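You operate a simulated robot arm through the tools that you are given. There is no shell and no other tool.

You are at the controls of a simulated robot arm. One attempt, no reset.

Task
Set LENGTH 15 and STOP B, grip the strip, wind the loop to LOW, then feed it to the stop.
Fine: STOP is the white slider; grip by the blue lever, feed by the green one. The other controls stay.
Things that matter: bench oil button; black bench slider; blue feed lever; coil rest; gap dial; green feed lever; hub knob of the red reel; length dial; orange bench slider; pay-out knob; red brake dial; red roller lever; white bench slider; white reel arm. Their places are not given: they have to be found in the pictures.

It is judged by the outcome, as a careful person would: the job done as asked, and still so three seconds after it is handed in. It fails if anything else is knocked over, pushed out of place, dropped, spilled or broken.

Robot
A 7-joint arm with a fingered hand, fixed in place. Base frame: the origin is on the floor under the middle of its stand, x ahead of it, y to its left, z up. Units: mm, rad, N and s.
It reaches about 1333 mm from its shoulder. Its first joint turns from -1.204 to 3.002 rad. Payload 5 kg.
The tool frame sits at the grasp point between the pads (the TCP): z along the fingers, y along the line on which they close. The tips reach 32 mm beyond it. The gripper opens to 160 mm; its body begins 89 mm behind the TCP. The gripper is a hand of 3 fingers: y runs from the thumb to the fingers, the wrist lies at [0, 0, -252] in the tool frame, and closing takes about 1.5 s.
Orientation is that of the tool frame in the base frame, as [roll, pitch, yaw] about the fixed x, y, z axes, in that order (R = Rz(yaw) Ry(pitch) Rx(roll)). With the fingers straight down and closing along the base's y, the tool's x points along the base's -x, its y along +y and its z along -z.

Tools
- The arm moves only by the tool move_arm. Its arguments are lists of equal length, an entry for each row: "delta_pos": the shift along the base's x, y, z in units of 30 mm (1.0 is 30 mm), a list of three; "delta_rot": the turn, a rotation vector about the base's x, y, z in units of 6 degrees (1.0 is 6 degrees), a list of three. In form: {"delta_pos": [[x, y, z], ...], "delta_rot": [[wx, wy, wz], ...]}. A call has 1 to 20 rows; each row shifts and turns the commanded pose from where the row before left it. "fingers" is the opening in per cent of the stroke, from 0 (shut) to 100 (fully open), set as the call begins (left out, the last holds). A call with a number of a shift or a turn outside -1 to 1 is refused whole. Each row takes 0.2 s and may step no farther than 50 mm and 0.15 rad from the row before; otherwise, or with a gripper value out of range, the whole call is refused. A pose out of reach is approached as far as the arm can. The call stops where the force on the tool passes 60 N (or 10 N more than at its start, if that is more) or the arm is blocked; 0.2 s more then pass. Each finger travels about 108 mm/s and halts on what it meets, pressing with about 29 N; the grip force reading is that of the motor and also rises with nothing between the fingers. The clock runs only during rows and for 0.2 s after the last one: add rows that do not move to give the fingers time. The reply holds the time, the measured pose of the TCP, the force on the tool along the base axes, the opening and the grip force, in the units named above and with some noise, with the torque about the TCP (base axes, N m) and any sound that the robot's microphone picked up.
- Cameras (640 x 400 px; columns grow to the right, rows downward): "scene" is fixed at [220.9, -499.5, 1525.8]; the picture's right is [0.12, -0.99, 0.00], its down [-0.78, -0.10, -0.61] and it looks along [0.61, 0.07, -0.79] (base axes); focal length 214 px, centre (320, 200). "wrist" rides on the gripper at [65, -4, -116] in the tool frame; the picture's right is [0.06, 1.00, 0.00], its down [-0.87, 0.05, -0.49] and it looks along [-0.49, 0.03, 0.87] (tool axes); focal length 261 px, centre (320, 200).
- camera(camera): a new picture of that camera. The clock stands still meanwhile.
- move_column(by): slides the trunk up (or, below 0, down) by that many mm; the arm rides with it, the base frame stays. It gives what a move gives, with no picture.
- curl_fingers(finger1, finger2, thumb_bend): sets how far each is bent, from 0 (flat) to 100 (curled in); at 30 the hand is open as for a grip, at 70 the pads meet at the TCP. One left out holds its place. A second passes; each finger stops where it meets its share of the squeeze, and holds until it gets a number again. A gripper value or a shape takes the hand back. It gives what a move gives, with no picture; readings hold the bend of each and the force on the fingers (four entries, about 0 where the hand has none), thumb and palm.
- preshape(shape): the hand has 3 fingers and takes this shape, open, in about a second: jaw (thumb against the fingers, like two jaws); tri (thumb and two fingers); tip (a fingertip pinch); poke (one finger out to press); point (the index stretched); flat (the hand flat); cup (the hand cupped); fist (a fist). The gripper value then closes the fingers along that shape, each until it touches; the sizes above hold for jaw. It gives what a move gives, with no picture.
- pixel_to_xyz(camera, pixels): for up to 12 pixels [column, row] of the newest picture of that camera ("zoom" is the newest enlarged one), the place [x, y, z] in the base frame of the surface seen there, good to about 2 mm. The clock stands still meanwhile.
- enlarge(camera, box): a new picture of the part [left, top, right, bottom] of that camera's present view, enlarged. The clock stands still meanwhile.
- close_job(): hands the job in; it is judged then, once.

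Open the gripper and draw the arm clear of the work before you hand the job in, unless the task says otherwise.

The tools are called after "Call:" as a command line: name --argument value ..., lists and objects as JSON in quotes. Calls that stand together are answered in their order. move_arm: Moves the arm, as the interface text tells. Its arguments: {"type":"object","properties":{"delta_pos":{"type":"array"},"delta_rot":{"type":"array"},"fingers":{"type":"number"}},"required":["delta_pos","delta_rot"]} The other tools are called the same way: move_column (by) moves the trunk up or down; preshape (shape) gives the hand a shape; curl_fingers (finger1, finger2, thumb_bend) moves the fingers one by one; camera (camera) takes a picture; pixel_to_xyz (camera, pixels) gives the place of the surface under pixels of a picture; enlarge (camera, box) takes an enlarged picture of a part of a camera's view; close_job () hands the job in.

At the start:

```text
t: 0.0
tcp_pos: [510.9, -299.3, 1478.5]
tcp_rot: [-3.14, 0.0, 3.139]
contact_force: [0.3, 0.5, -0.8]
wrist_torque: [-0.01, 0.04, -0.02]
gripper_width: 160.0
finger_force: 0.1
shape: jaw
bend: [30.0, 30.0, 30.0]
finger forces: [0.0, 0.1, 0.0, 0.1, 0.1, 0.1]
trunk travel left (down, up): [-825.0, 115.0]
```

scene: 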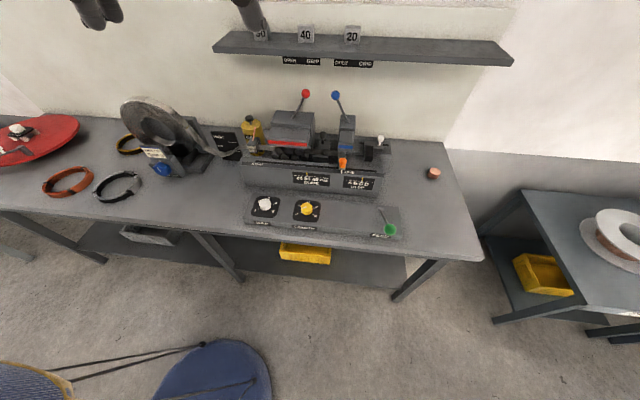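
wrist: 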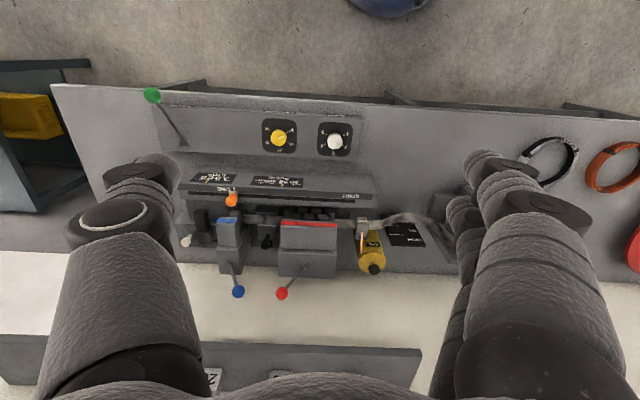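

The scene shows the bench with the machine around (320,150), dials near (265,205) and (307,208), the green lever at (390,228). I take enlarged views to read the labels.

Call:
enlarge --camera "scene" --box '[230, 80, 420, 200]'

Call:
enlarge --camera "scene" --box '[230, 170, 420, 260]'

Call:
enlarge --camera "scene" --box '[100, 80, 260, 200]'

Call:
enlarge --camera "wrist" --box '[130, 70, 460, 310]'

```text
3.33 times, centred on (325, 140) of scene
```

zoom: 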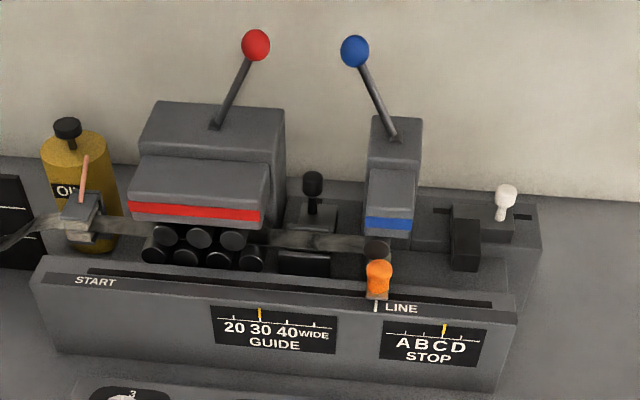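

```text
3.37 times, centred on (325, 215) of scene
```

zoom: 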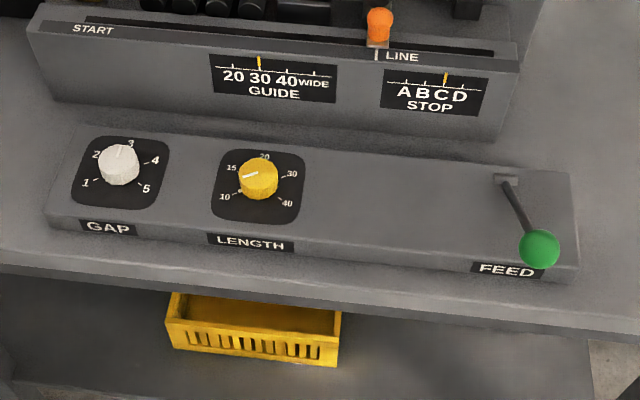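

```text
3.33 times, centred on (180, 140) of scene
```

zoom: 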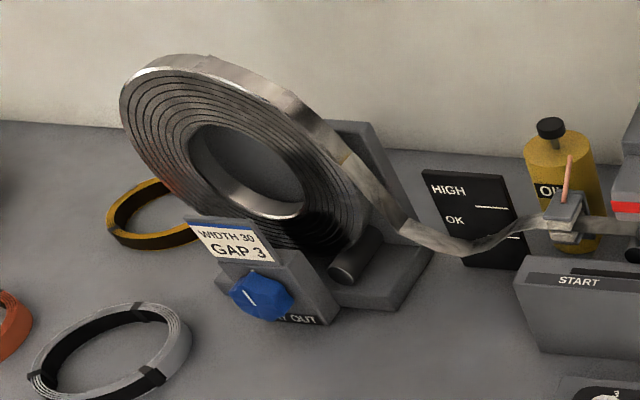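

```text
1.67 times, centred on (295, 190) of wrist
```

zoom: 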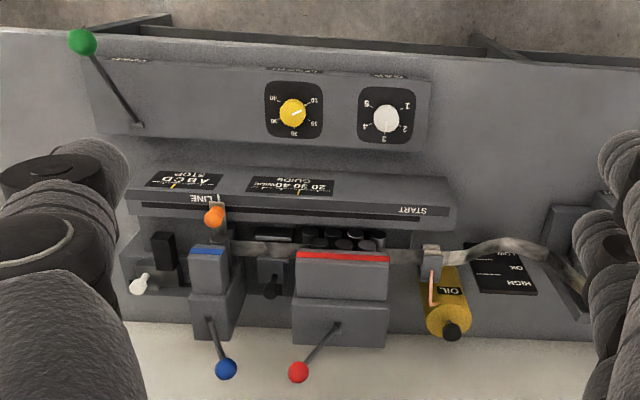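

I zoom tighter on the scales, dials and levers to read their settings.

Call:
enlarge --camera "scene" --box '[285, 165, 395, 195]'

Call:
enlarge --camera "scene" --box '[285, 190, 330, 220]'

Call:
enlarge --camera "scene" --box '[200, 110, 270, 170]'

Call:
enlarge --camera "scene" --box '[330, 120, 400, 180]'

Call:
enlarge --camera "scene" --box '[270, 20, 390, 80]'

```text
5.82 times, centred on (340, 180) of scene
```

zoom: 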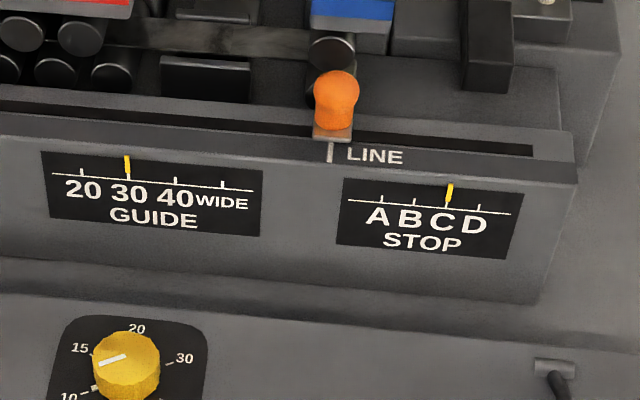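

```text
13.33 times, centred on (308, 205) of scene
```

zoom: 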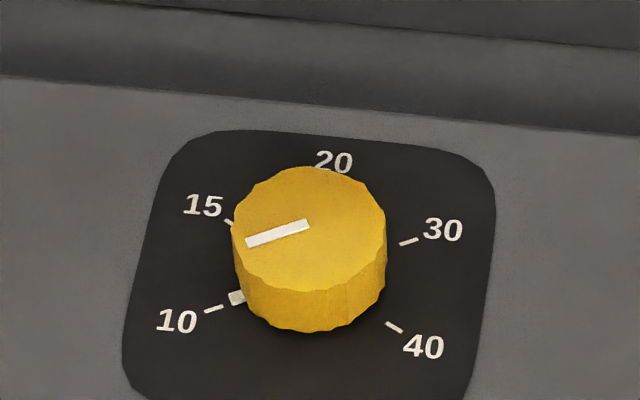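

```text
6.67 times, centred on (235, 140) of scene
```

zoom: 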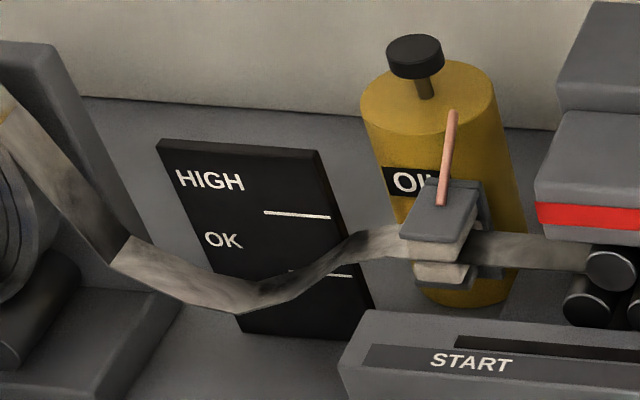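

```text
6.67 times, centred on (365, 150) of scene
```

zoom: 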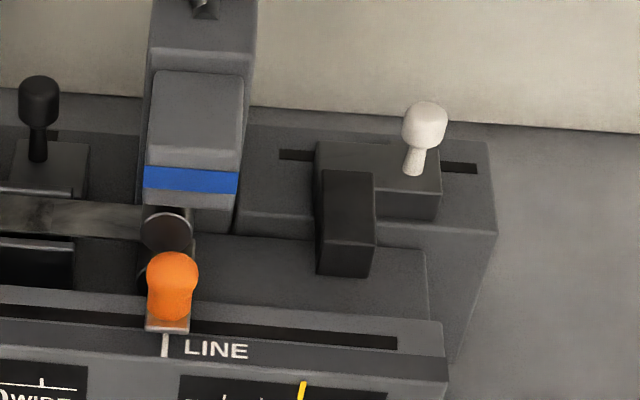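

```text
5.33 times, centred on (330, 50) of scene
```

zoom: 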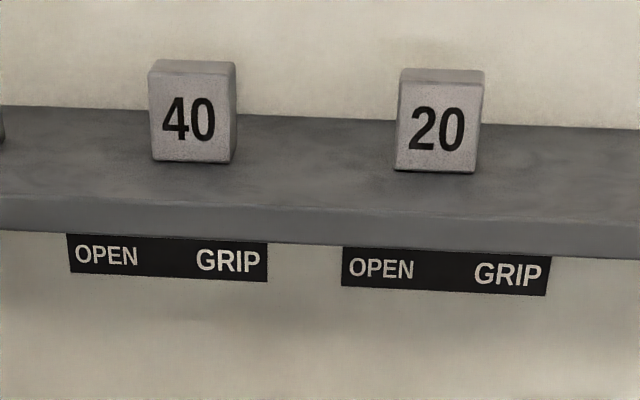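

Readings: STOP marker at C, LENGTH pointer near 10, blue lever leaning to OPEN, red leaning to GRIP. I now locate the items by pixel in the scene view.

Call:
camera --camera "scene"

Call:
pixel_to_xyz --camera "scene" --pixels '[[305, 94], [295, 113], [336, 95], [347, 117], [380, 140], [307, 206], [264, 203], [390, 229], [378, 209], [342, 162], [161, 169], [228, 156]]'

Call:
enlarge --camera "scene" --box '[290, 192, 325, 216]'

```text
taken
```

scene: 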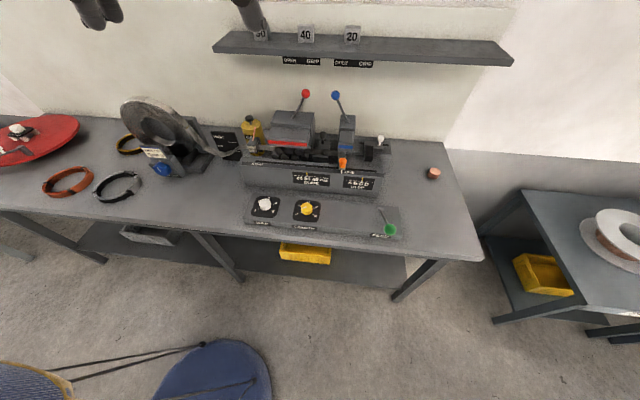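

```text
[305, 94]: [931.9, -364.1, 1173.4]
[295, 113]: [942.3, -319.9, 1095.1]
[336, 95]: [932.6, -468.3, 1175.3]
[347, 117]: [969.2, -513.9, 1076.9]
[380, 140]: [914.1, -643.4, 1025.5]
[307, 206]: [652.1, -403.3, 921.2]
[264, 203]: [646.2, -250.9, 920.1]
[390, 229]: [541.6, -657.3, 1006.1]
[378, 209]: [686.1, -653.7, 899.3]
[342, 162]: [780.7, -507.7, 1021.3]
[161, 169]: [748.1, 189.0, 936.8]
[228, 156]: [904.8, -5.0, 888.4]
```

```text
16.00 times, centred on (308, 204) of scene
```

zoom: 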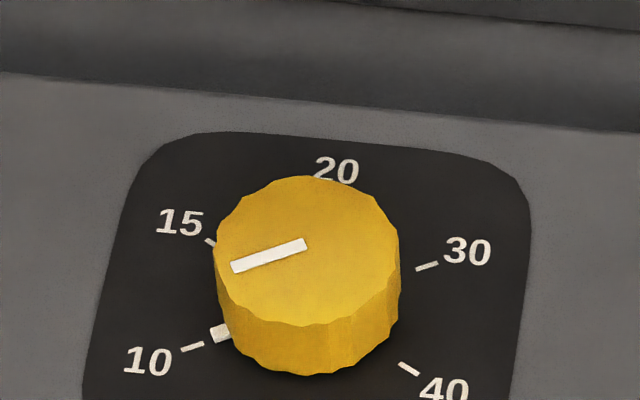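

The zoom shows the length knob with its white mark at the 10 tick. I ask for places of the ticks, knob edges and pointer.

Call:
pixel_to_xyz --camera "zoom" --pixels '[[192, 346], [210, 242], [220, 333], [427, 267], [408, 368], [235, 267], [303, 244], [308, 180], [218, 235], [398, 260], [308, 322], [308, 250]]'

Call:
enlarge --camera "wrist" --box '[250, 110, 370, 170]'

```text
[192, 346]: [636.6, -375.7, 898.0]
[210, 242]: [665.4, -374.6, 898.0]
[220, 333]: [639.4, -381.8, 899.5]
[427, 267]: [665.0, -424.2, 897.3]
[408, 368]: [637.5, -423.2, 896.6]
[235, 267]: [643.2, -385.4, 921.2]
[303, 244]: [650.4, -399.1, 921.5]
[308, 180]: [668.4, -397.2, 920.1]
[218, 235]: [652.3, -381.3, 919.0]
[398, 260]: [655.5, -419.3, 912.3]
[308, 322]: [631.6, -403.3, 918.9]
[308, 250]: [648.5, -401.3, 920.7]
```

```text
5.33 times, centred on (310, 140) of wrist
```

zoom: 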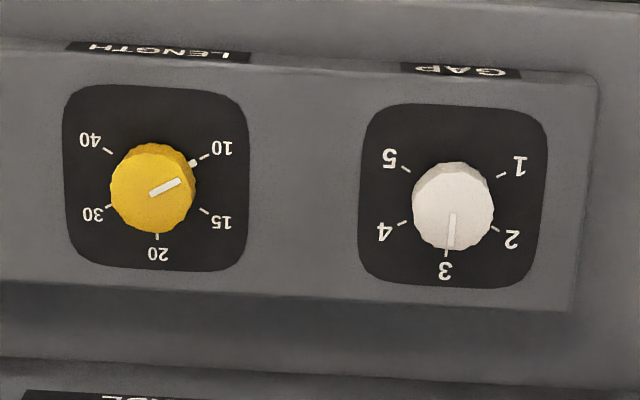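

Centre of the length dial is about (651,-400), and 10→15 is about -60° about z. Now I examine the loop area and the green lever more closely.

Call:
enlarge --camera "scene" --box '[200, 120, 250, 170]'

Call:
pixel_to_xyz --camera "zoom" --pixels '[[100, 60], [250, 60], [300, 130], [320, 210], [290, 215], [170, 190], [230, 235], [280, 230], [50, 190], [330, 180], [400, 160], [200, 250]]'

Call:
enlarge --camera "scene" --box '[365, 200, 415, 245]'

Call:
enlarge --camera "scene" --box '[135, 140, 195, 190]'

```text
8.00 times, centred on (225, 145) of scene
```

zoom: 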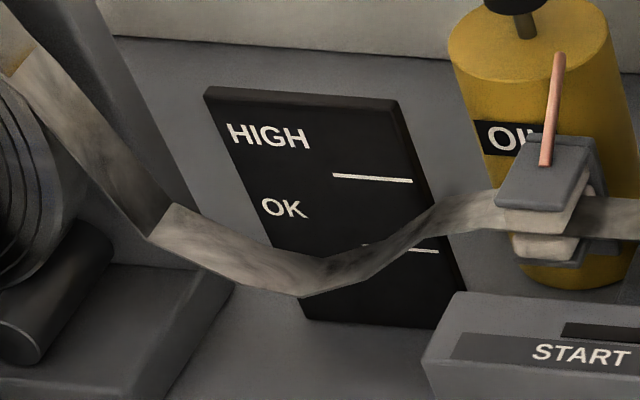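

```text
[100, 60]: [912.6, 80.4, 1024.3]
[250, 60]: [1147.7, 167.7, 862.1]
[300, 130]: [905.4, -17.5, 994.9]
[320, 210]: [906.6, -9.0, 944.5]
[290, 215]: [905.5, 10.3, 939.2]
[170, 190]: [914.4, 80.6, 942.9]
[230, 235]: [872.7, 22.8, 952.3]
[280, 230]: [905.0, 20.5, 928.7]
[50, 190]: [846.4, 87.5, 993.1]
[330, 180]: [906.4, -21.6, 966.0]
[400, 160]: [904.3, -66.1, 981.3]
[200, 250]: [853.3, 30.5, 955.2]
```

```text
8.89 times, centred on (390, 222) of scene
```

zoom: 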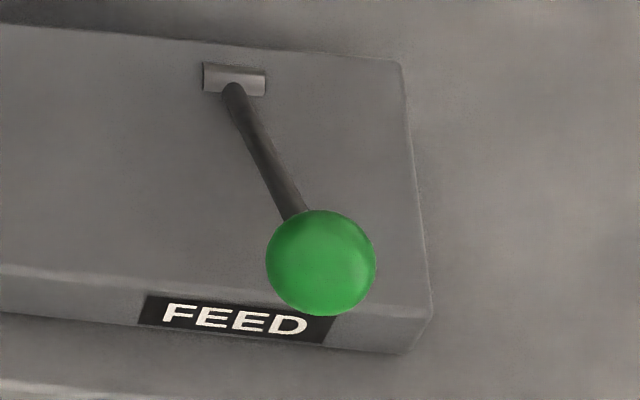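

```text
8.00 times, centred on (165, 165) of scene
```

zoom: 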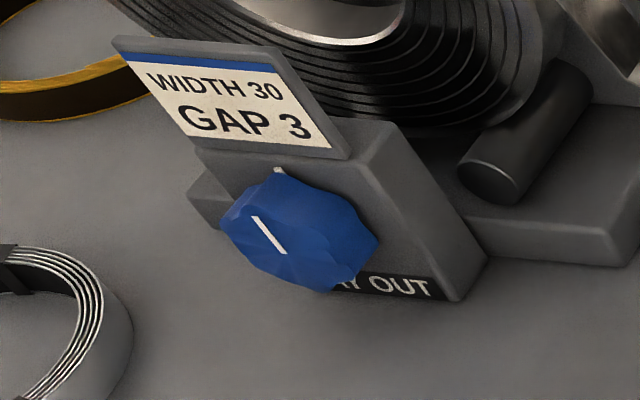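

I query the heights of the loop's lowest point against the board's lines (zoom pixels (372,178), (400,247) and the strip around (310,285)).

Call:
enlarge --camera "scene" --box '[200, 120, 250, 170]'

Call:
pixel_to_xyz --camera "zoom" --pixels '[[372, 178], [415, 250], [268, 135], [284, 207], [310, 285], [320, 270], [350, 275], [290, 280], [250, 270], [190, 240], [400, 325], [330, 316]]'

Call:
enlarge --camera "scene" --box '[135, 140, 195, 190]'

Call:
pixel_to_xyz --camera "zoom" --pixels '[[255, 218], [285, 252], [278, 175], [230, 225], [340, 260], [300, 210], [275, 190], [330, 285], [380, 150], [250, 160], [430, 250], [300, 240]]'

```text
8.00 times, centred on (225, 145) of scene
```

zoom: 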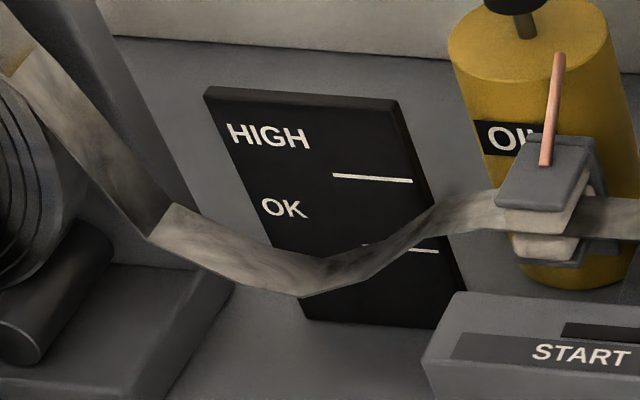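

```text
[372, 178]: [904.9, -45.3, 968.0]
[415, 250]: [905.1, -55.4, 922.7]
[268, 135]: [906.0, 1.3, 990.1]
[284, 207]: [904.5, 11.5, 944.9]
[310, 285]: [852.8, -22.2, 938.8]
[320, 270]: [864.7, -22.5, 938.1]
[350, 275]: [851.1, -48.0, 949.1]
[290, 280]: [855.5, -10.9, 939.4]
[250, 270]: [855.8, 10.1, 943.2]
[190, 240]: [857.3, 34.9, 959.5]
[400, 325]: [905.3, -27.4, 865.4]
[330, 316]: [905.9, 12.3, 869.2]
```

```text
8.00 times, centred on (165, 165) of scene
```

zoom: 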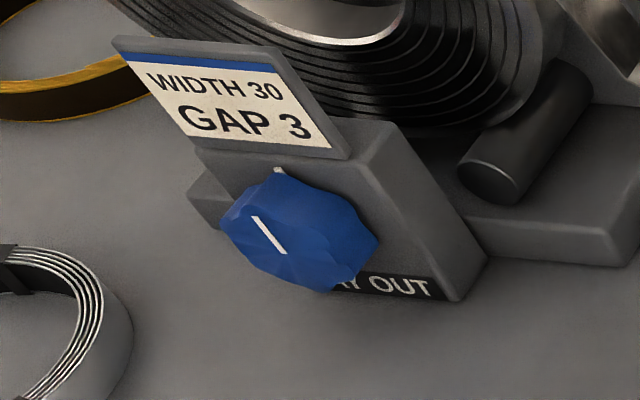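

```text
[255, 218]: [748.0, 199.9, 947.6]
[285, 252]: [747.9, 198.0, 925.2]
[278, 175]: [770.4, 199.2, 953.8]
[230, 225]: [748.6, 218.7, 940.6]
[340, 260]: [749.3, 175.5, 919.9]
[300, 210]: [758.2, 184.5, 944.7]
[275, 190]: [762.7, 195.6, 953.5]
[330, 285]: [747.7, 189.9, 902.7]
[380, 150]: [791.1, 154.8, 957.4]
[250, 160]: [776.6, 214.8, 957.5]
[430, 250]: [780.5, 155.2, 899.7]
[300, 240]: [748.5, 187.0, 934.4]
```

The loop's bottom is at z≈939, between the lines z=968 and z=923 (OK); LOW is below 923. I lower the trunk by 400 mm to come near bench level with the hand still well above everything.

Call:
move_column --by -400

Call:
camera --camera "wrist"

Call:
camera --camera "scene"

```text
t: 3.8
tcp_pos: [510.8, -298.3, 1079.7]
tcp_rot: [3.141, 0.0, 3.138]
contact_force: [0.6, 0.5, 0.4]
wrist_torque: [-0.01, 0.01, -0.04]
gripper_width: 160.0
finger_force: 0.1
shape: jaw
bend: [30.0, 30.0, 30.0]
finger forces: [0.1, 0.0, 0.0, 0.0, 0.0, 0.0]
trunk travel left (down, up): [-425.0, 515.0]
```

```text
taken
```

wrist: 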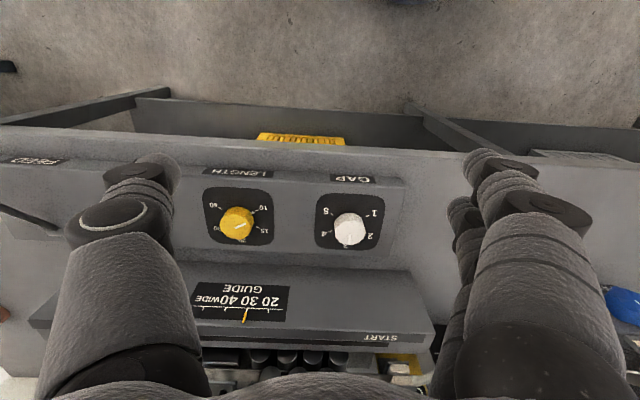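

```text
taken
```

scene: 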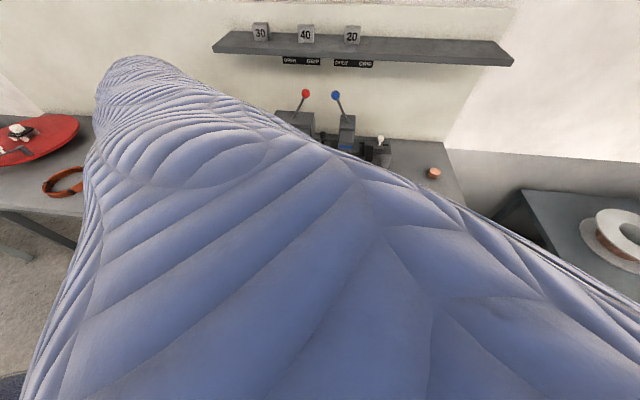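

The wrist view shows the LENGTH knob at (237,222) and GAP at (349,230). I read exact places from this closer view.

Call:
enlarge --camera "wrist" --box '[170, 170, 300, 350]'

Call:
pixel_to_xyz --camera "wrist" --pixels '[[237, 218], [224, 222], [250, 224], [237, 212], [237, 236], [254, 213], [256, 230], [220, 228], [245, 310], [245, 268], [240, 328], [260, 187]]'

```text
2.22 times, centred on (235, 260) of wrist
```

zoom: 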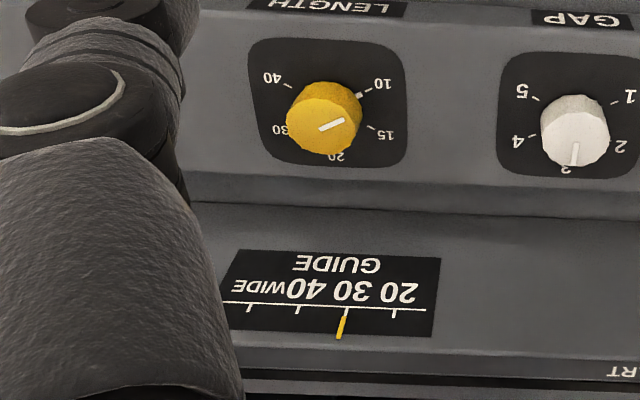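

```text
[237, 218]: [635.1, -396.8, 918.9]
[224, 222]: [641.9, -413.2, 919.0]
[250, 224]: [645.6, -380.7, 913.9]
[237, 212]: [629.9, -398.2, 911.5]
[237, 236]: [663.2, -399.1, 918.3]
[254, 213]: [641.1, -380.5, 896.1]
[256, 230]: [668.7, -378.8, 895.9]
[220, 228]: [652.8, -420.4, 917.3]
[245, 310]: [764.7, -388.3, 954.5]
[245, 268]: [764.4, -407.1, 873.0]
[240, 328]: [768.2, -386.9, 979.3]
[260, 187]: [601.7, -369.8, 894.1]
```

Knob centre is about (649.5,-399.5), top z 920, panel z 897; machine front face at x≈764. I move above it with the fingers half-open, pre-turned +30° so that the -60° turn is centred.

Call:
move_arm --delta_pos '[[0.773, -0.562, -0.5], [0.773, -0.562, -0.5], [0.773, -0.562, -0.5], [0.773, -0.562, -0.5], [0.773, -0.562, -0.5], [0.773, -0.562, -0.5], [0, 0, 0], [0, 0, 0]]' --delta_rot '[[0, 0, 1], [0, 0, 1], [0, 0, 1], [0, 0, 1], [0, 0, 1], [0, 0, 0], [0, 0, 0], [0, 0, 0]]' --fingers 50

Call:
camera --camera "wrist"

Call:
camera --camera "scene"

```text
t: 5.6
tcp_pos: [651.7, -398.6, 986.4]
tcp_rot: [3.141, 0.0, -2.62]
contact_force: [0.1, -0.2, 0.2]
wrist_torque: [-0.01, -0.01, 0.03]
gripper_width: 80.5
finger_force: 0.0
shape: jaw
bend: [72.0, 72.0, 70.0]
finger forces: [0.0, 0.0, 0.0, 0.0, 0.0, 0.0]
trunk travel left (down, up): [-425.0, 515.0]
```

```text
taken
```

wrist: 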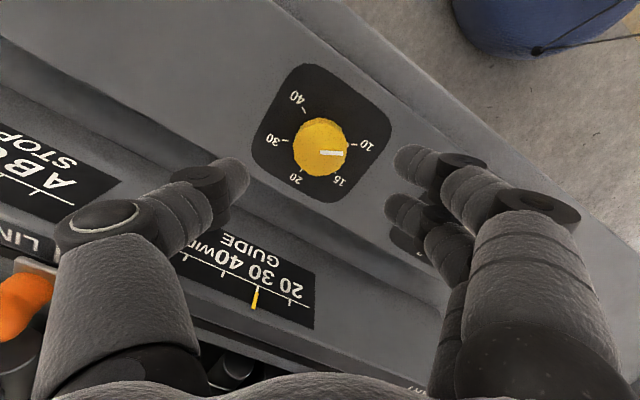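

```text
taken
```

scene: 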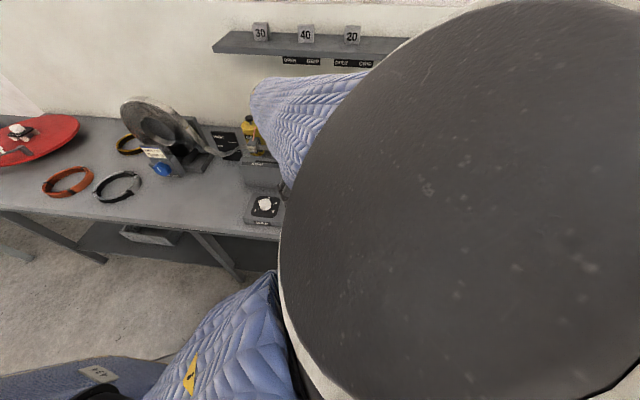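

The knob now lies at (321,147) between the thumb tip (235,175) and fingers (415,165). I recheck the knob's centre in this view before descending.

Call:
pixel_to_xyz --camera "wrist" --pixels '[[321, 120], [321, 150], [321, 174], [296, 148], [346, 150], [322, 152], [305, 110], [368, 142], [289, 142], [345, 180], [240, 175], [410, 160]]'

Call:
enlarge --camera "wrist" --box '[240, 80, 400, 220]'

```text
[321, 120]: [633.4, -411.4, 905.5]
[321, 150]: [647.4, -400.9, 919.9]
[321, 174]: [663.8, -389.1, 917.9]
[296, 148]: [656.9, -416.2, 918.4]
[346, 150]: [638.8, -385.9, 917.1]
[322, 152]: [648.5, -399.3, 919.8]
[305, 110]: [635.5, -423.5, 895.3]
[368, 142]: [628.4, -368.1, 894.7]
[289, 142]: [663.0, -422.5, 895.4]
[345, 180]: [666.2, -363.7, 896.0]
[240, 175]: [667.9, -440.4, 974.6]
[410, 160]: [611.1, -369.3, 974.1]
```

```text
2.86 times, centred on (320, 150) of wrist
```

zoom: 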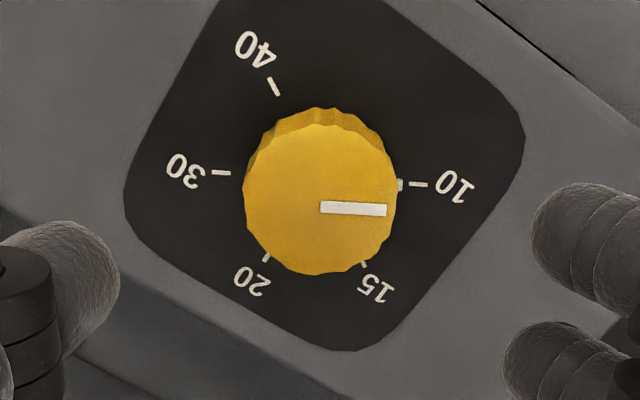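

Centre confirmed near (649,-400). I descend to TCP z≈937 so the tips straddle the knob just above the panel.

Call:
move_arm --delta_pos '[[-0.08, -0.04, -0.5], [0, 0, -0.5], [0, 0, -0.4], [0, 0, -0.25], [0, 0, 0]]' --delta_rot '[[0, 0, 0], [0, 0, 0], [0, 0, 0], [0, 0, 0], [0, 0, 0]]'

Call:
camera --camera "wrist"

```text
t: 6.8
tcp_pos: [648.4, -401.0, 937.9]
tcp_rot: [3.14, -0.001, -2.62]
contact_force: [-0.1, 0.4, 0.0]
wrist_torque: [0.02, 0.01, 0.01]
gripper_width: 80.6
finger_force: 0.1
shape: jaw
bend: [72.0, 72.0, 70.0]
finger forces: [0.0, 0.1, 0.1, 0.0, 0.0, 0.0]
trunk travel left (down, up): [-425.0, 515.0]
```

```text
taken
```

wrist: 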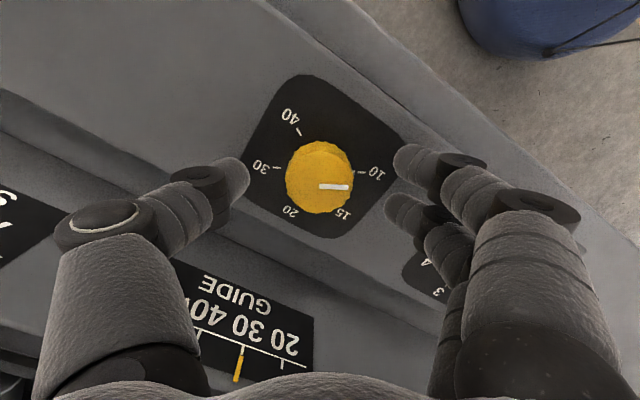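

The knob at (321,178) is between the tips with no contact. I close the fingers on it and allow time.

Call:
move_arm --delta_pos '[[0, 0, 0], [0, 0, 0], [0, 0, 0], [0, 0, 0], [0, 0, 0], [0, 0, 0]]' --delta_rot '[[0, 0, 0], [0, 0, 0], [0, 0, 0], [0, 0, 0], [0, 0, 0], [0, 0, 0]]' --fingers 0

Call:
camera --camera "wrist"

```text
t: 8.2
tcp_pos: [647.8, -401.4, 939.1]
tcp_rot: [-3.141, 0.0, -2.618]
contact_force: [-1.1, 0.0, -2.8]
wrist_torque: [0.0, 0.02, -0.01]
gripper_width: 29.7
finger_force: 29.2
shape: jaw
bend: [73.0, 73.0, 70.0]
finger forces: [12.0, 13.2, 0.0, 0.0, 25.8, 0.1]
trunk travel left (down, up): [-425.0, 515.0]
```

```text
taken
```

wrist: 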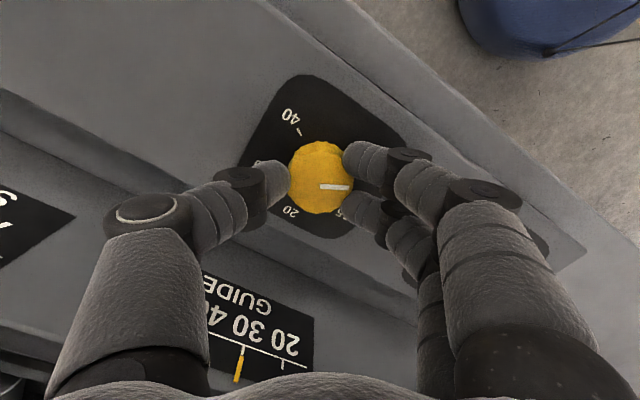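

The knob is held with balanced forces (about 13+12 against 26 N). I turn -30° about z first and watch the force and pointer.

Call:
move_arm --delta_pos '[[0, 0, 0], [0, 0, 0], [0, 0, 0], [0, 0, 0], [0, 0, 0], [0, 0, 0]]' --delta_rot '[[0, 0, -1], [0, 0, -1], [0, 0, -1], [0, 0, -1], [0, 0, -1], [0, 0, 0]]'

Call:
enlarge --camera "wrist" --box '[240, 90, 400, 250]'

```text
t: 9.6
tcp_pos: [649.2, -401.4, 939.0]
tcp_rot: [-3.141, 0.0, 3.138]
contact_force: [-0.1, 2.7, -3.1]
wrist_torque: [0.08, -0.02, 0.0]
gripper_width: 29.4
finger_force: 29.5
shape: jaw
bend: [73.0, 73.0, 70.0]
finger forces: [13.2, 14.7, 0.0, 0.1, 25.5, 0.1]
trunk travel left (down, up): [-425.0, 515.0]
```

```text
2.50 times, centred on (320, 170) of wrist
```

zoom: 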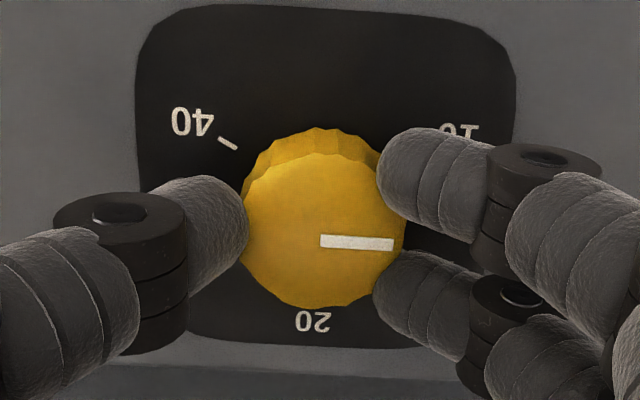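

The pointer keeps its place relative to the hand, so the knob turns without slip. I turn the other -30°.

Call:
move_arm --delta_pos '[[0, 0, 0], [0, 0, 0], [0, 0, 0], [0, 0, 0], [0, 0, 0], [0, 0, 0]]' --delta_rot '[[0, 0, -1], [0, 0, -1], [0, 0, -1], [0, 0, -1], [0, 0, -1], [0, 0, 0]]'

Call:
enlarge --camera "wrist" --box '[240, 90, 400, 250]'

```text
t: 11.0
tcp_pos: [648.7, -400.1, 938.6]
tcp_rot: [3.141, -0.002, 2.616]
contact_force: [-6.6, 13.0, -7.7]
wrist_torque: [0.37, 0.1, 0.03]
gripper_width: 28.2
finger_force: 29.2
shape: jaw
bend: [72.0, 72.0, 70.0]
finger forces: [18.1, 14.7, 0.1, 0.0, 22.8, 0.0]
trunk travel left (down, up): [-425.0, 515.0]
```

```text
2.50 times, centred on (320, 170) of wrist
```

zoom: 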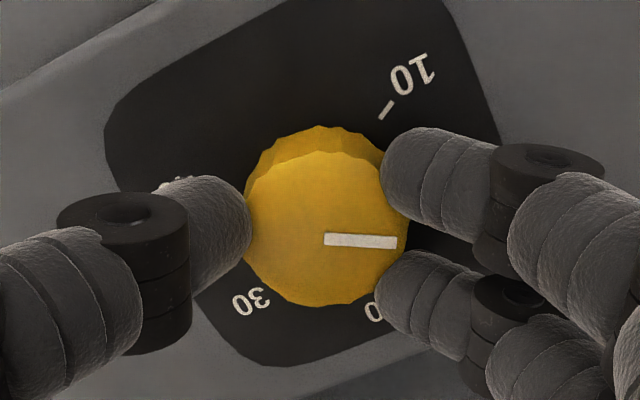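

Turned -60° in all with the knob following. I open the fingers and rise to check where the pointer landed.

Call:
move_arm --delta_pos '[[0, 0, 0], [0, 0, 0], [0, 0, 0], [0, 0, 0.4], [0, 0, 0.8], [0, 0, 0.8], [0, 0, 0]]' --delta_rot '[[0, 0, 0], [0, 0, 0], [0, 0, 0], [0, 0, 0], [0, 0, 0], [0, 0, 0], [0, 0, 0]]' --fingers 50

Call:
enlarge --camera "wrist" --box '[240, 80, 400, 220]'

```text
t: 12.6
tcp_pos: [648.6, -401.3, 999.1]
tcp_rot: [-3.142, 0.0, 2.616]
contact_force: [-0.6, -0.6, -0.2]
wrist_torque: [0.03, 0.01, -0.01]
gripper_width: 79.3
finger_force: 0.2
shape: jaw
bend: [72.0, 72.0, 70.0]
finger forces: [0.0, 0.1, 0.0, 0.0, 0.0, 0.1]
trunk travel left (down, up): [-425.0, 515.0]
```

```text
2.86 times, centred on (320, 150) of wrist
```

zoom: 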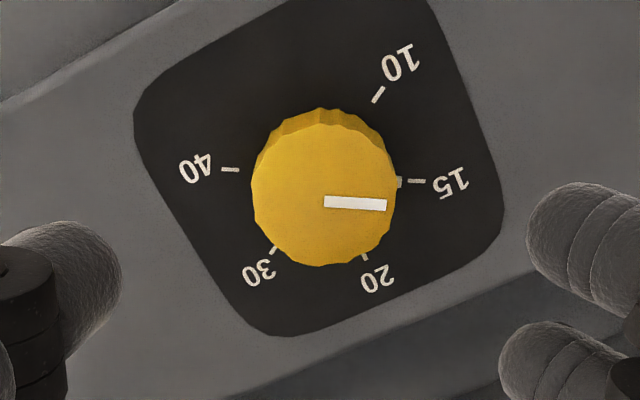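

The base mark sits on the 15 tick: LENGTH is 15. Next I rise to z≈1200 and undo the yaw, heading toward the white slider for a closer view.

Call:
move_arm --delta_pos '[[0, 0, 1], [0, 0, 1], [0, 0, 1], [0, 0, 1], [0, 0, 1], [0, -0.5, 1], [0.3, -1, 0.6], [0.3, -1, 0], [0.3, -1, 0], [0.3, -1, 0], [0.3, -1, 0], [0.3, -1, 0], [0, 0, 0]]' --delta_rot '[[0, 0, 1], [0, 0, 1], [0, 0, 1], [0, 0, 1], [0, 0, 1], [0, 0, 0], [0, 0, 0], [0, 0, 0], [0, 0, 0], [0, 0, 0], [0, 0, 0], [0, 0, 0], [0, 0, 0]]'

Call:
camera --camera "wrist"

Call:
camera --camera "scene"

```text
t: 15.4
tcp_pos: [691.6, -596.6, 1175.7]
tcp_rot: [3.139, 0.007, 3.139]
contact_force: [0.1, -0.3, -0.5]
wrist_torque: [0.06, -0.01, 0.01]
gripper_width: 79.6
finger_force: 0.0
shape: jaw
bend: [72.0, 72.0, 70.0]
finger forces: [0.0, 0.0, 0.0, 0.0, 0.0, 0.0]
out of reach, approached as far as the arm can: row 7, 9, 10, 11, 12
trunk travel left (down, up): [-425.0, 515.0]
```

```text
taken
```

wrist: 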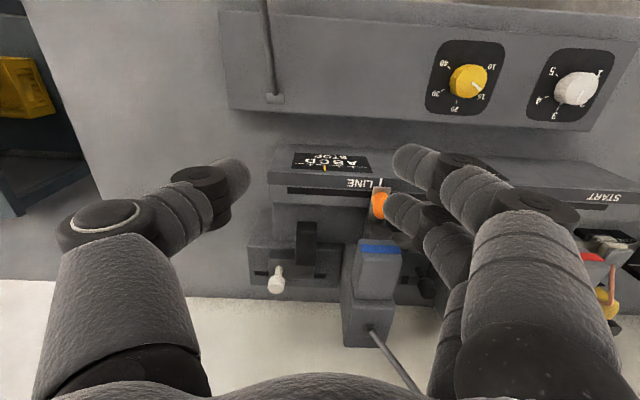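

```text
taken
```

scene: 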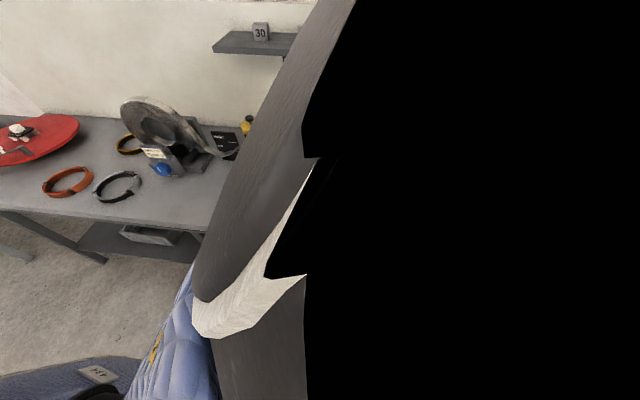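

Several rows were out of reach: the shoulder is too low for a hand so high. I raise the trunk by 200 mm, which lifts the hand clear too.

Call:
move_column --by 200

Call:
camera --camera "wrist"

Call:
camera --camera "scene"

```text
t: 17.6
tcp_pos: [690.2, -597.2, 1375.5]
tcp_rot: [3.14, 0.008, 3.14]
contact_force: [0.2, -0.3, -1.0]
wrist_torque: [-0.03, -0.01, 0.01]
gripper_width: 79.3
finger_force: 0.0
shape: jaw
bend: [72.0, 72.0, 70.0]
finger forces: [0.0, 0.0, 0.0, 0.0, 0.0, 0.0]
trunk travel left (down, up): [-625.0, 315.0]
```

```text
taken
```

wrist: 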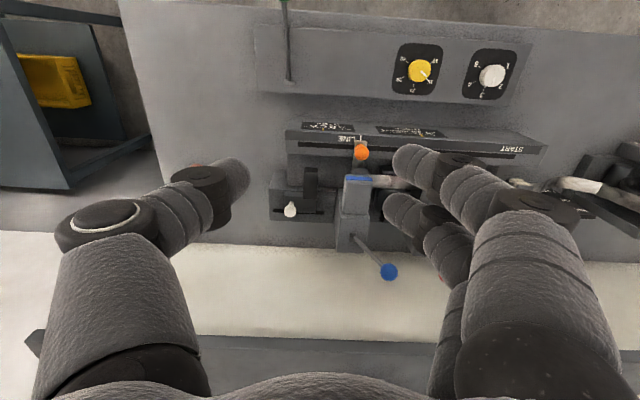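

```text
taken
```

scene: 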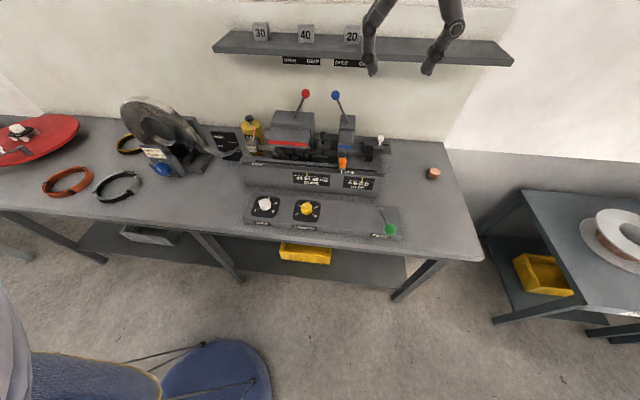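

The scene is clear again. I read the places of the shelf edge, the STOP scale ticks, and the white slider with an enlarged view.

Call:
pixel_to_xyz --camera "scene" --pixels '[[300, 54], [300, 40], [400, 60], [480, 65], [214, 50], [336, 95], [305, 94]]'

Call:
enlarge --camera "scene" --box '[330, 130, 400, 195]'

```text
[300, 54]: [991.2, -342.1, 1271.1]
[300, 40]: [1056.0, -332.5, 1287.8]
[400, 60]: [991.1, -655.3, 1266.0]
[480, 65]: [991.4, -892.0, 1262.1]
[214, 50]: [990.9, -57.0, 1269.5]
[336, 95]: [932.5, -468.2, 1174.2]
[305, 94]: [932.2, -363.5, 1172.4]
```

```text
6.15 times, centred on (365, 162) of scene
```

zoom: 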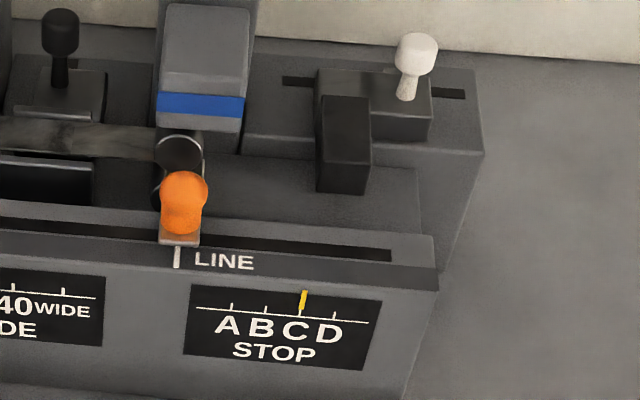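

The shelf's front edge is at x=991, z 1262–1288, so I must tilt the hand when working the rear items. I query the STOP ticks, the white knob and the stop block in this zoom.

Call:
pixel_to_xyz --camera "zoom" --pixels '[[231, 308], [265, 311], [300, 314], [334, 318], [303, 298], [416, 45], [405, 90], [400, 110], [370, 90], [345, 140], [460, 93], [300, 80]]'

Call:
enlarge --camera "scene" --box '[360, 125, 400, 165]'

Call:
pixel_to_xyz --camera "zoom" --pixels '[[160, 80], [200, 80], [180, 60], [290, 165], [320, 145], [350, 165], [318, 130], [320, 180], [305, 215], [318, 225], [200, 200], [370, 220]]'

```text
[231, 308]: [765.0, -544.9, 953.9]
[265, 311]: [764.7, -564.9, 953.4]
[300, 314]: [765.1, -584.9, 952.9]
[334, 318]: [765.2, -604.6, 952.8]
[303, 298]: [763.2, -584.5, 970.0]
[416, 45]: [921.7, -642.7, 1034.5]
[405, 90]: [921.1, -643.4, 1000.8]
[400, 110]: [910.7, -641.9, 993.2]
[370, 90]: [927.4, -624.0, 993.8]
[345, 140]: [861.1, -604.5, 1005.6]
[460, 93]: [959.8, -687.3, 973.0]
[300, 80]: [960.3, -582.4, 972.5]
```

```text
10.00 times, centred on (380, 145) of scene
```

zoom: 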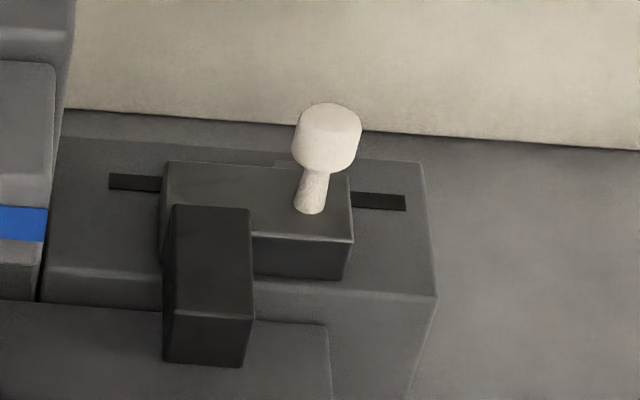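

```text
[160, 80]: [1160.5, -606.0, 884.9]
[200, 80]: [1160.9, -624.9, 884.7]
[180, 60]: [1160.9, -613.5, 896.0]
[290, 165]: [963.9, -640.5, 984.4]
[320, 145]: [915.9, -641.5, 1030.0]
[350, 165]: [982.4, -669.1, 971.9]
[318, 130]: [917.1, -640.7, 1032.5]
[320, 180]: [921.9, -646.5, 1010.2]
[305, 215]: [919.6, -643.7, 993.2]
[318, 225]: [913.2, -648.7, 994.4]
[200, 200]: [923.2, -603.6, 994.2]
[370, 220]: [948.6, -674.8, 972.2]
```

STOP ticks are 20 mm apart (A -545, B -565, C -585), so the slider must move +20 mm in y; its knob head is at about (920,-643,1012–1037). I go to a pre-approach pose tilted 30° forward, to keep the wrist away from the shelf.

Call:
move_arm --delta_pos '[[0.708, -0.19, -0.94], [0.708, -0.19, -0.94], [0.708, -0.19, -0.94], [0.708, -0.19, -0.94], [0.708, -0.19, -0.94], [0.708, -0.19, -0.94], [0.708, -0.19, -0.94], [0.708, -0.19, -0.94], [0, 0, 0]]' --delta_rot '[[0, -1, 0], [0, -1, 0], [0, -1, 0], [0, -1, 0], [0, -1, 0], [0, 0, 0], [0, 0, 0], [0, 0, 0], [0, 0, 0]]' --fingers 35

Call:
camera --camera "wrist"

Call:
camera --camera "scene"

```text
t: 19.6
tcp_pos: [861.1, -642.7, 1151.3]
tcp_rot: [3.14, 0.532, 3.14]
contact_force: [0.0, 0.1, 1.0]
wrist_torque: [-0.01, 0.01, 0.02]
gripper_width: 56.3
finger_force: 0.0
shape: jaw
bend: [73.0, 73.0, 70.0]
finger forces: [0.0, 0.0, 0.0, 0.1, 0.1, 0.0]
trunk travel left (down, up): [-625.0, 315.0]
```

```text
taken
```

wrist: 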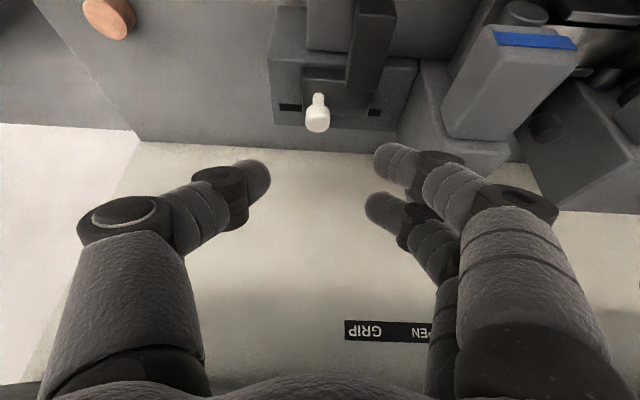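

```text
taken
```

scene: 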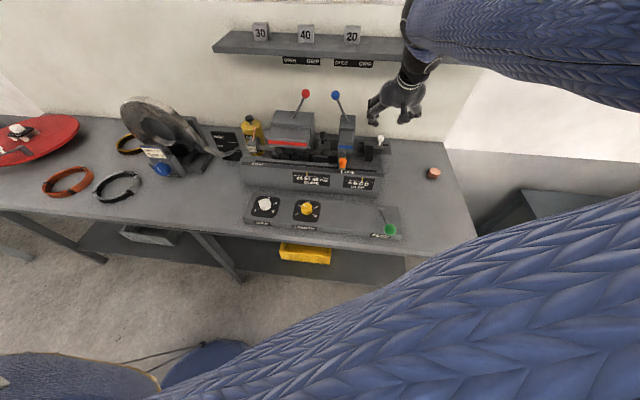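

The white knob shows at (318,112) in the wrist view, in line with the hand. I read its exact place and that of the blue head beside it.

Call:
enlarge --camera "wrist" --box '[250, 20, 480, 170]'

Call:
pixel_to_xyz --camera "wrist" --pixels '[[317, 125], [306, 118], [329, 118], [318, 115], [318, 98], [290, 107], [375, 112], [360, 60], [440, 110], [505, 140], [560, 120], [400, 110]]'

```text
2.67 times, centred on (365, 95) of wrist
```

zoom: 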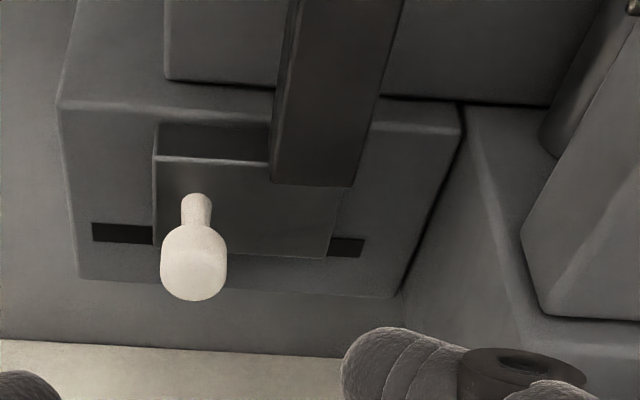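

```text
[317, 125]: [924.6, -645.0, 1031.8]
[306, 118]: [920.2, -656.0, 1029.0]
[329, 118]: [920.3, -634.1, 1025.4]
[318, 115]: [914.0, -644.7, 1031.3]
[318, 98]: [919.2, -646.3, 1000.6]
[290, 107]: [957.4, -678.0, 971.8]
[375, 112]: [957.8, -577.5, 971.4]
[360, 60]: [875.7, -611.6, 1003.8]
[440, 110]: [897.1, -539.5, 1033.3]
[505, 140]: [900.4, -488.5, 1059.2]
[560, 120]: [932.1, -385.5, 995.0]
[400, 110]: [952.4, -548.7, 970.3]
```

Knob centre is about (922,-645,1022). I approach in two stages with 56 mm opening, ending with the TCP at about (912,-645,1042).

Call:
move_arm --delta_pos '[[0.345, -0.022, -0.82], [0.345, -0.022, -0.82], [0.345, -0.022, -0.82], [0, 0, 0]]' --delta_rot '[[0, 0, 0], [0, 0, 0], [0, 0, 0], [0, 0, 0]]'

Call:
camera --camera "wrist"

Call:
enlarge --camera "scene" --box '[330, 70, 430, 170]'

```text
t: 20.6
tcp_pos: [891.9, -644.5, 1077.8]
tcp_rot: [3.14, 0.533, 3.139]
contact_force: [0.6, 1.0, -0.7]
wrist_torque: [-0.03, 0.04, 0.0]
gripper_width: 56.1
finger_force: 0.2
shape: jaw
bend: [73.0, 73.0, 70.0]
finger forces: [0.0, 0.0, 0.1, 0.0, 0.0, 0.0]
trunk travel left (down, up): [-625.0, 315.0]
```

```text
taken
```

wrist: 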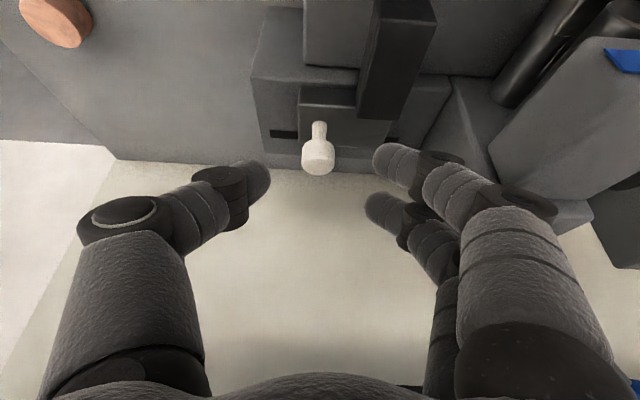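

```text
4.00 times, centred on (380, 120) of scene
```

zoom: 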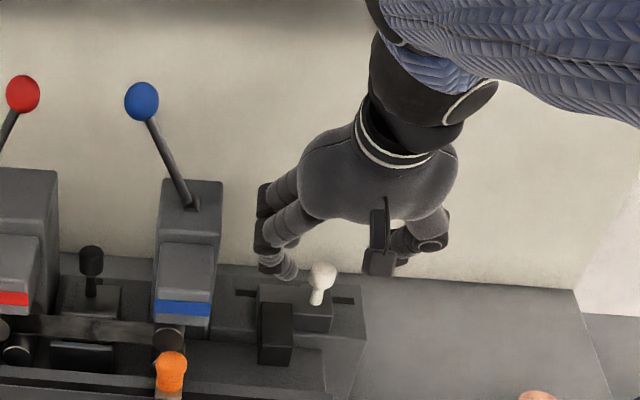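

The knob at (318,158) is centred between the tips. I finish the approach along the tool axis.

Call:
move_arm --delta_pos '[[0.333, 0, -0.583], [0.333, 0, -0.583], [0, 0, 0]]' --delta_rot '[[0, 0, 0], [0, 0, 0], [0, 0, 0]]'

Call:
camera --camera "wrist"

Call:
enlarge --camera "scene" --box '[340, 110, 410, 180]'

```text
t: 21.4
tcp_pos: [913.5, -644.5, 1040.3]
tcp_rot: [3.14, 0.534, 3.14]
contact_force: [-0.1, 1.1, 0.1]
wrist_torque: [-0.01, 0.0, -0.01]
gripper_width: 56.7
finger_force: 0.1
shape: jaw
bend: [73.0, 73.0, 70.0]
finger forces: [0.1, 0.1, 0.0, 0.0, 0.0, 0.0]
trunk travel left (down, up): [-625.0, 315.0]
```

```text
taken
```

wrist: 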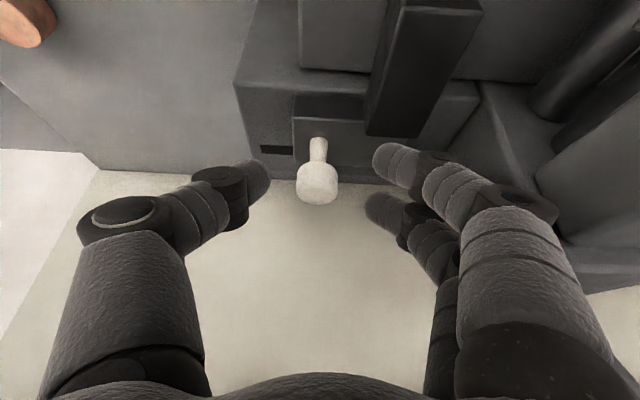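

```text
5.71 times, centred on (375, 145) of scene
```

zoom: 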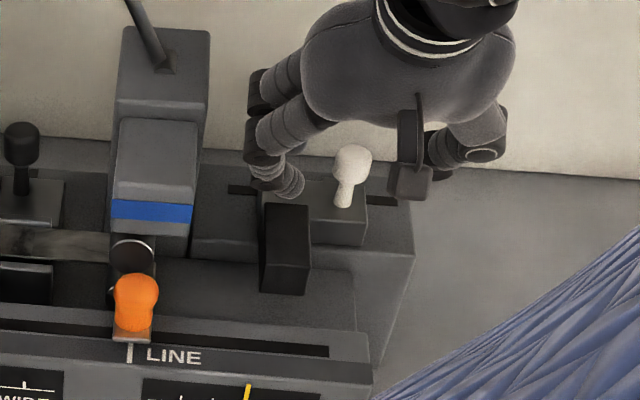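

The knob head lies between thumb and fingers. I close on it and wait.

Call:
move_arm --delta_pos '[[0, 0, 0], [0, 0, 0], [0, 0, 0], [0, 0, 0], [0, 0, 0], [0, 0, 0]]' --delta_rot '[[0, 0, 0], [0, 0, 0], [0, 0, 0], [0, 0, 0], [0, 0, 0], [0, 0, 0]]' --fingers 0

Call:
camera --camera "wrist"

Call:
enlarge --camera "scene" --box '[330, 125, 400, 195]'

```text
t: 22.8
tcp_pos: [914.4, -644.4, 1040.7]
tcp_rot: [3.141, 0.53, 3.139]
contact_force: [1.4, -0.4, -4.1]
wrist_torque: [-0.04, 0.03, -0.06]
gripper_width: 12.0
finger_force: 28.8
shape: jaw
bend: [71.0, 71.0, 70.0]
finger forces: [11.0, 12.5, 0.0, 0.0, 25.6, 0.0]
trunk travel left (down, up): [-625.0, 315.0]
```

```text
taken
```

wrist: 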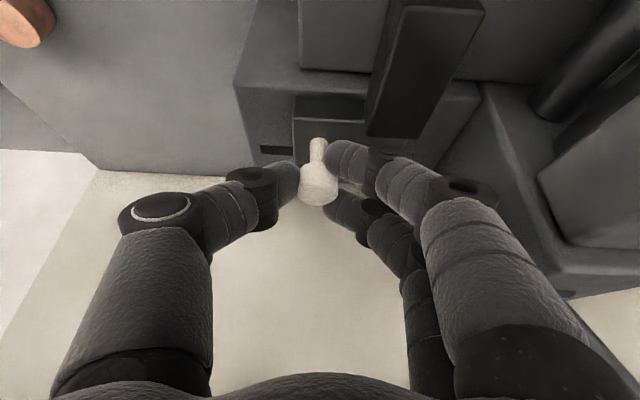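

```text
5.71 times, centred on (365, 160) of scene
```

zoom: 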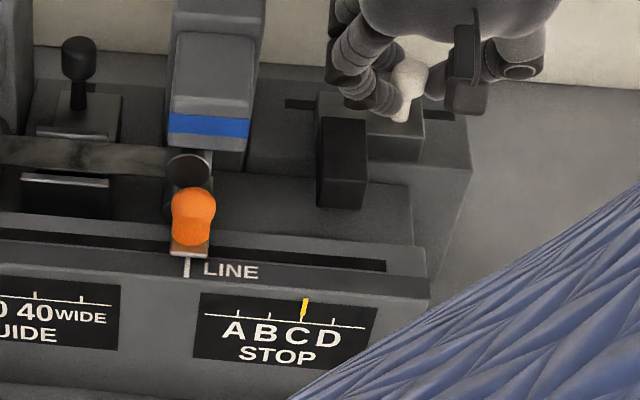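

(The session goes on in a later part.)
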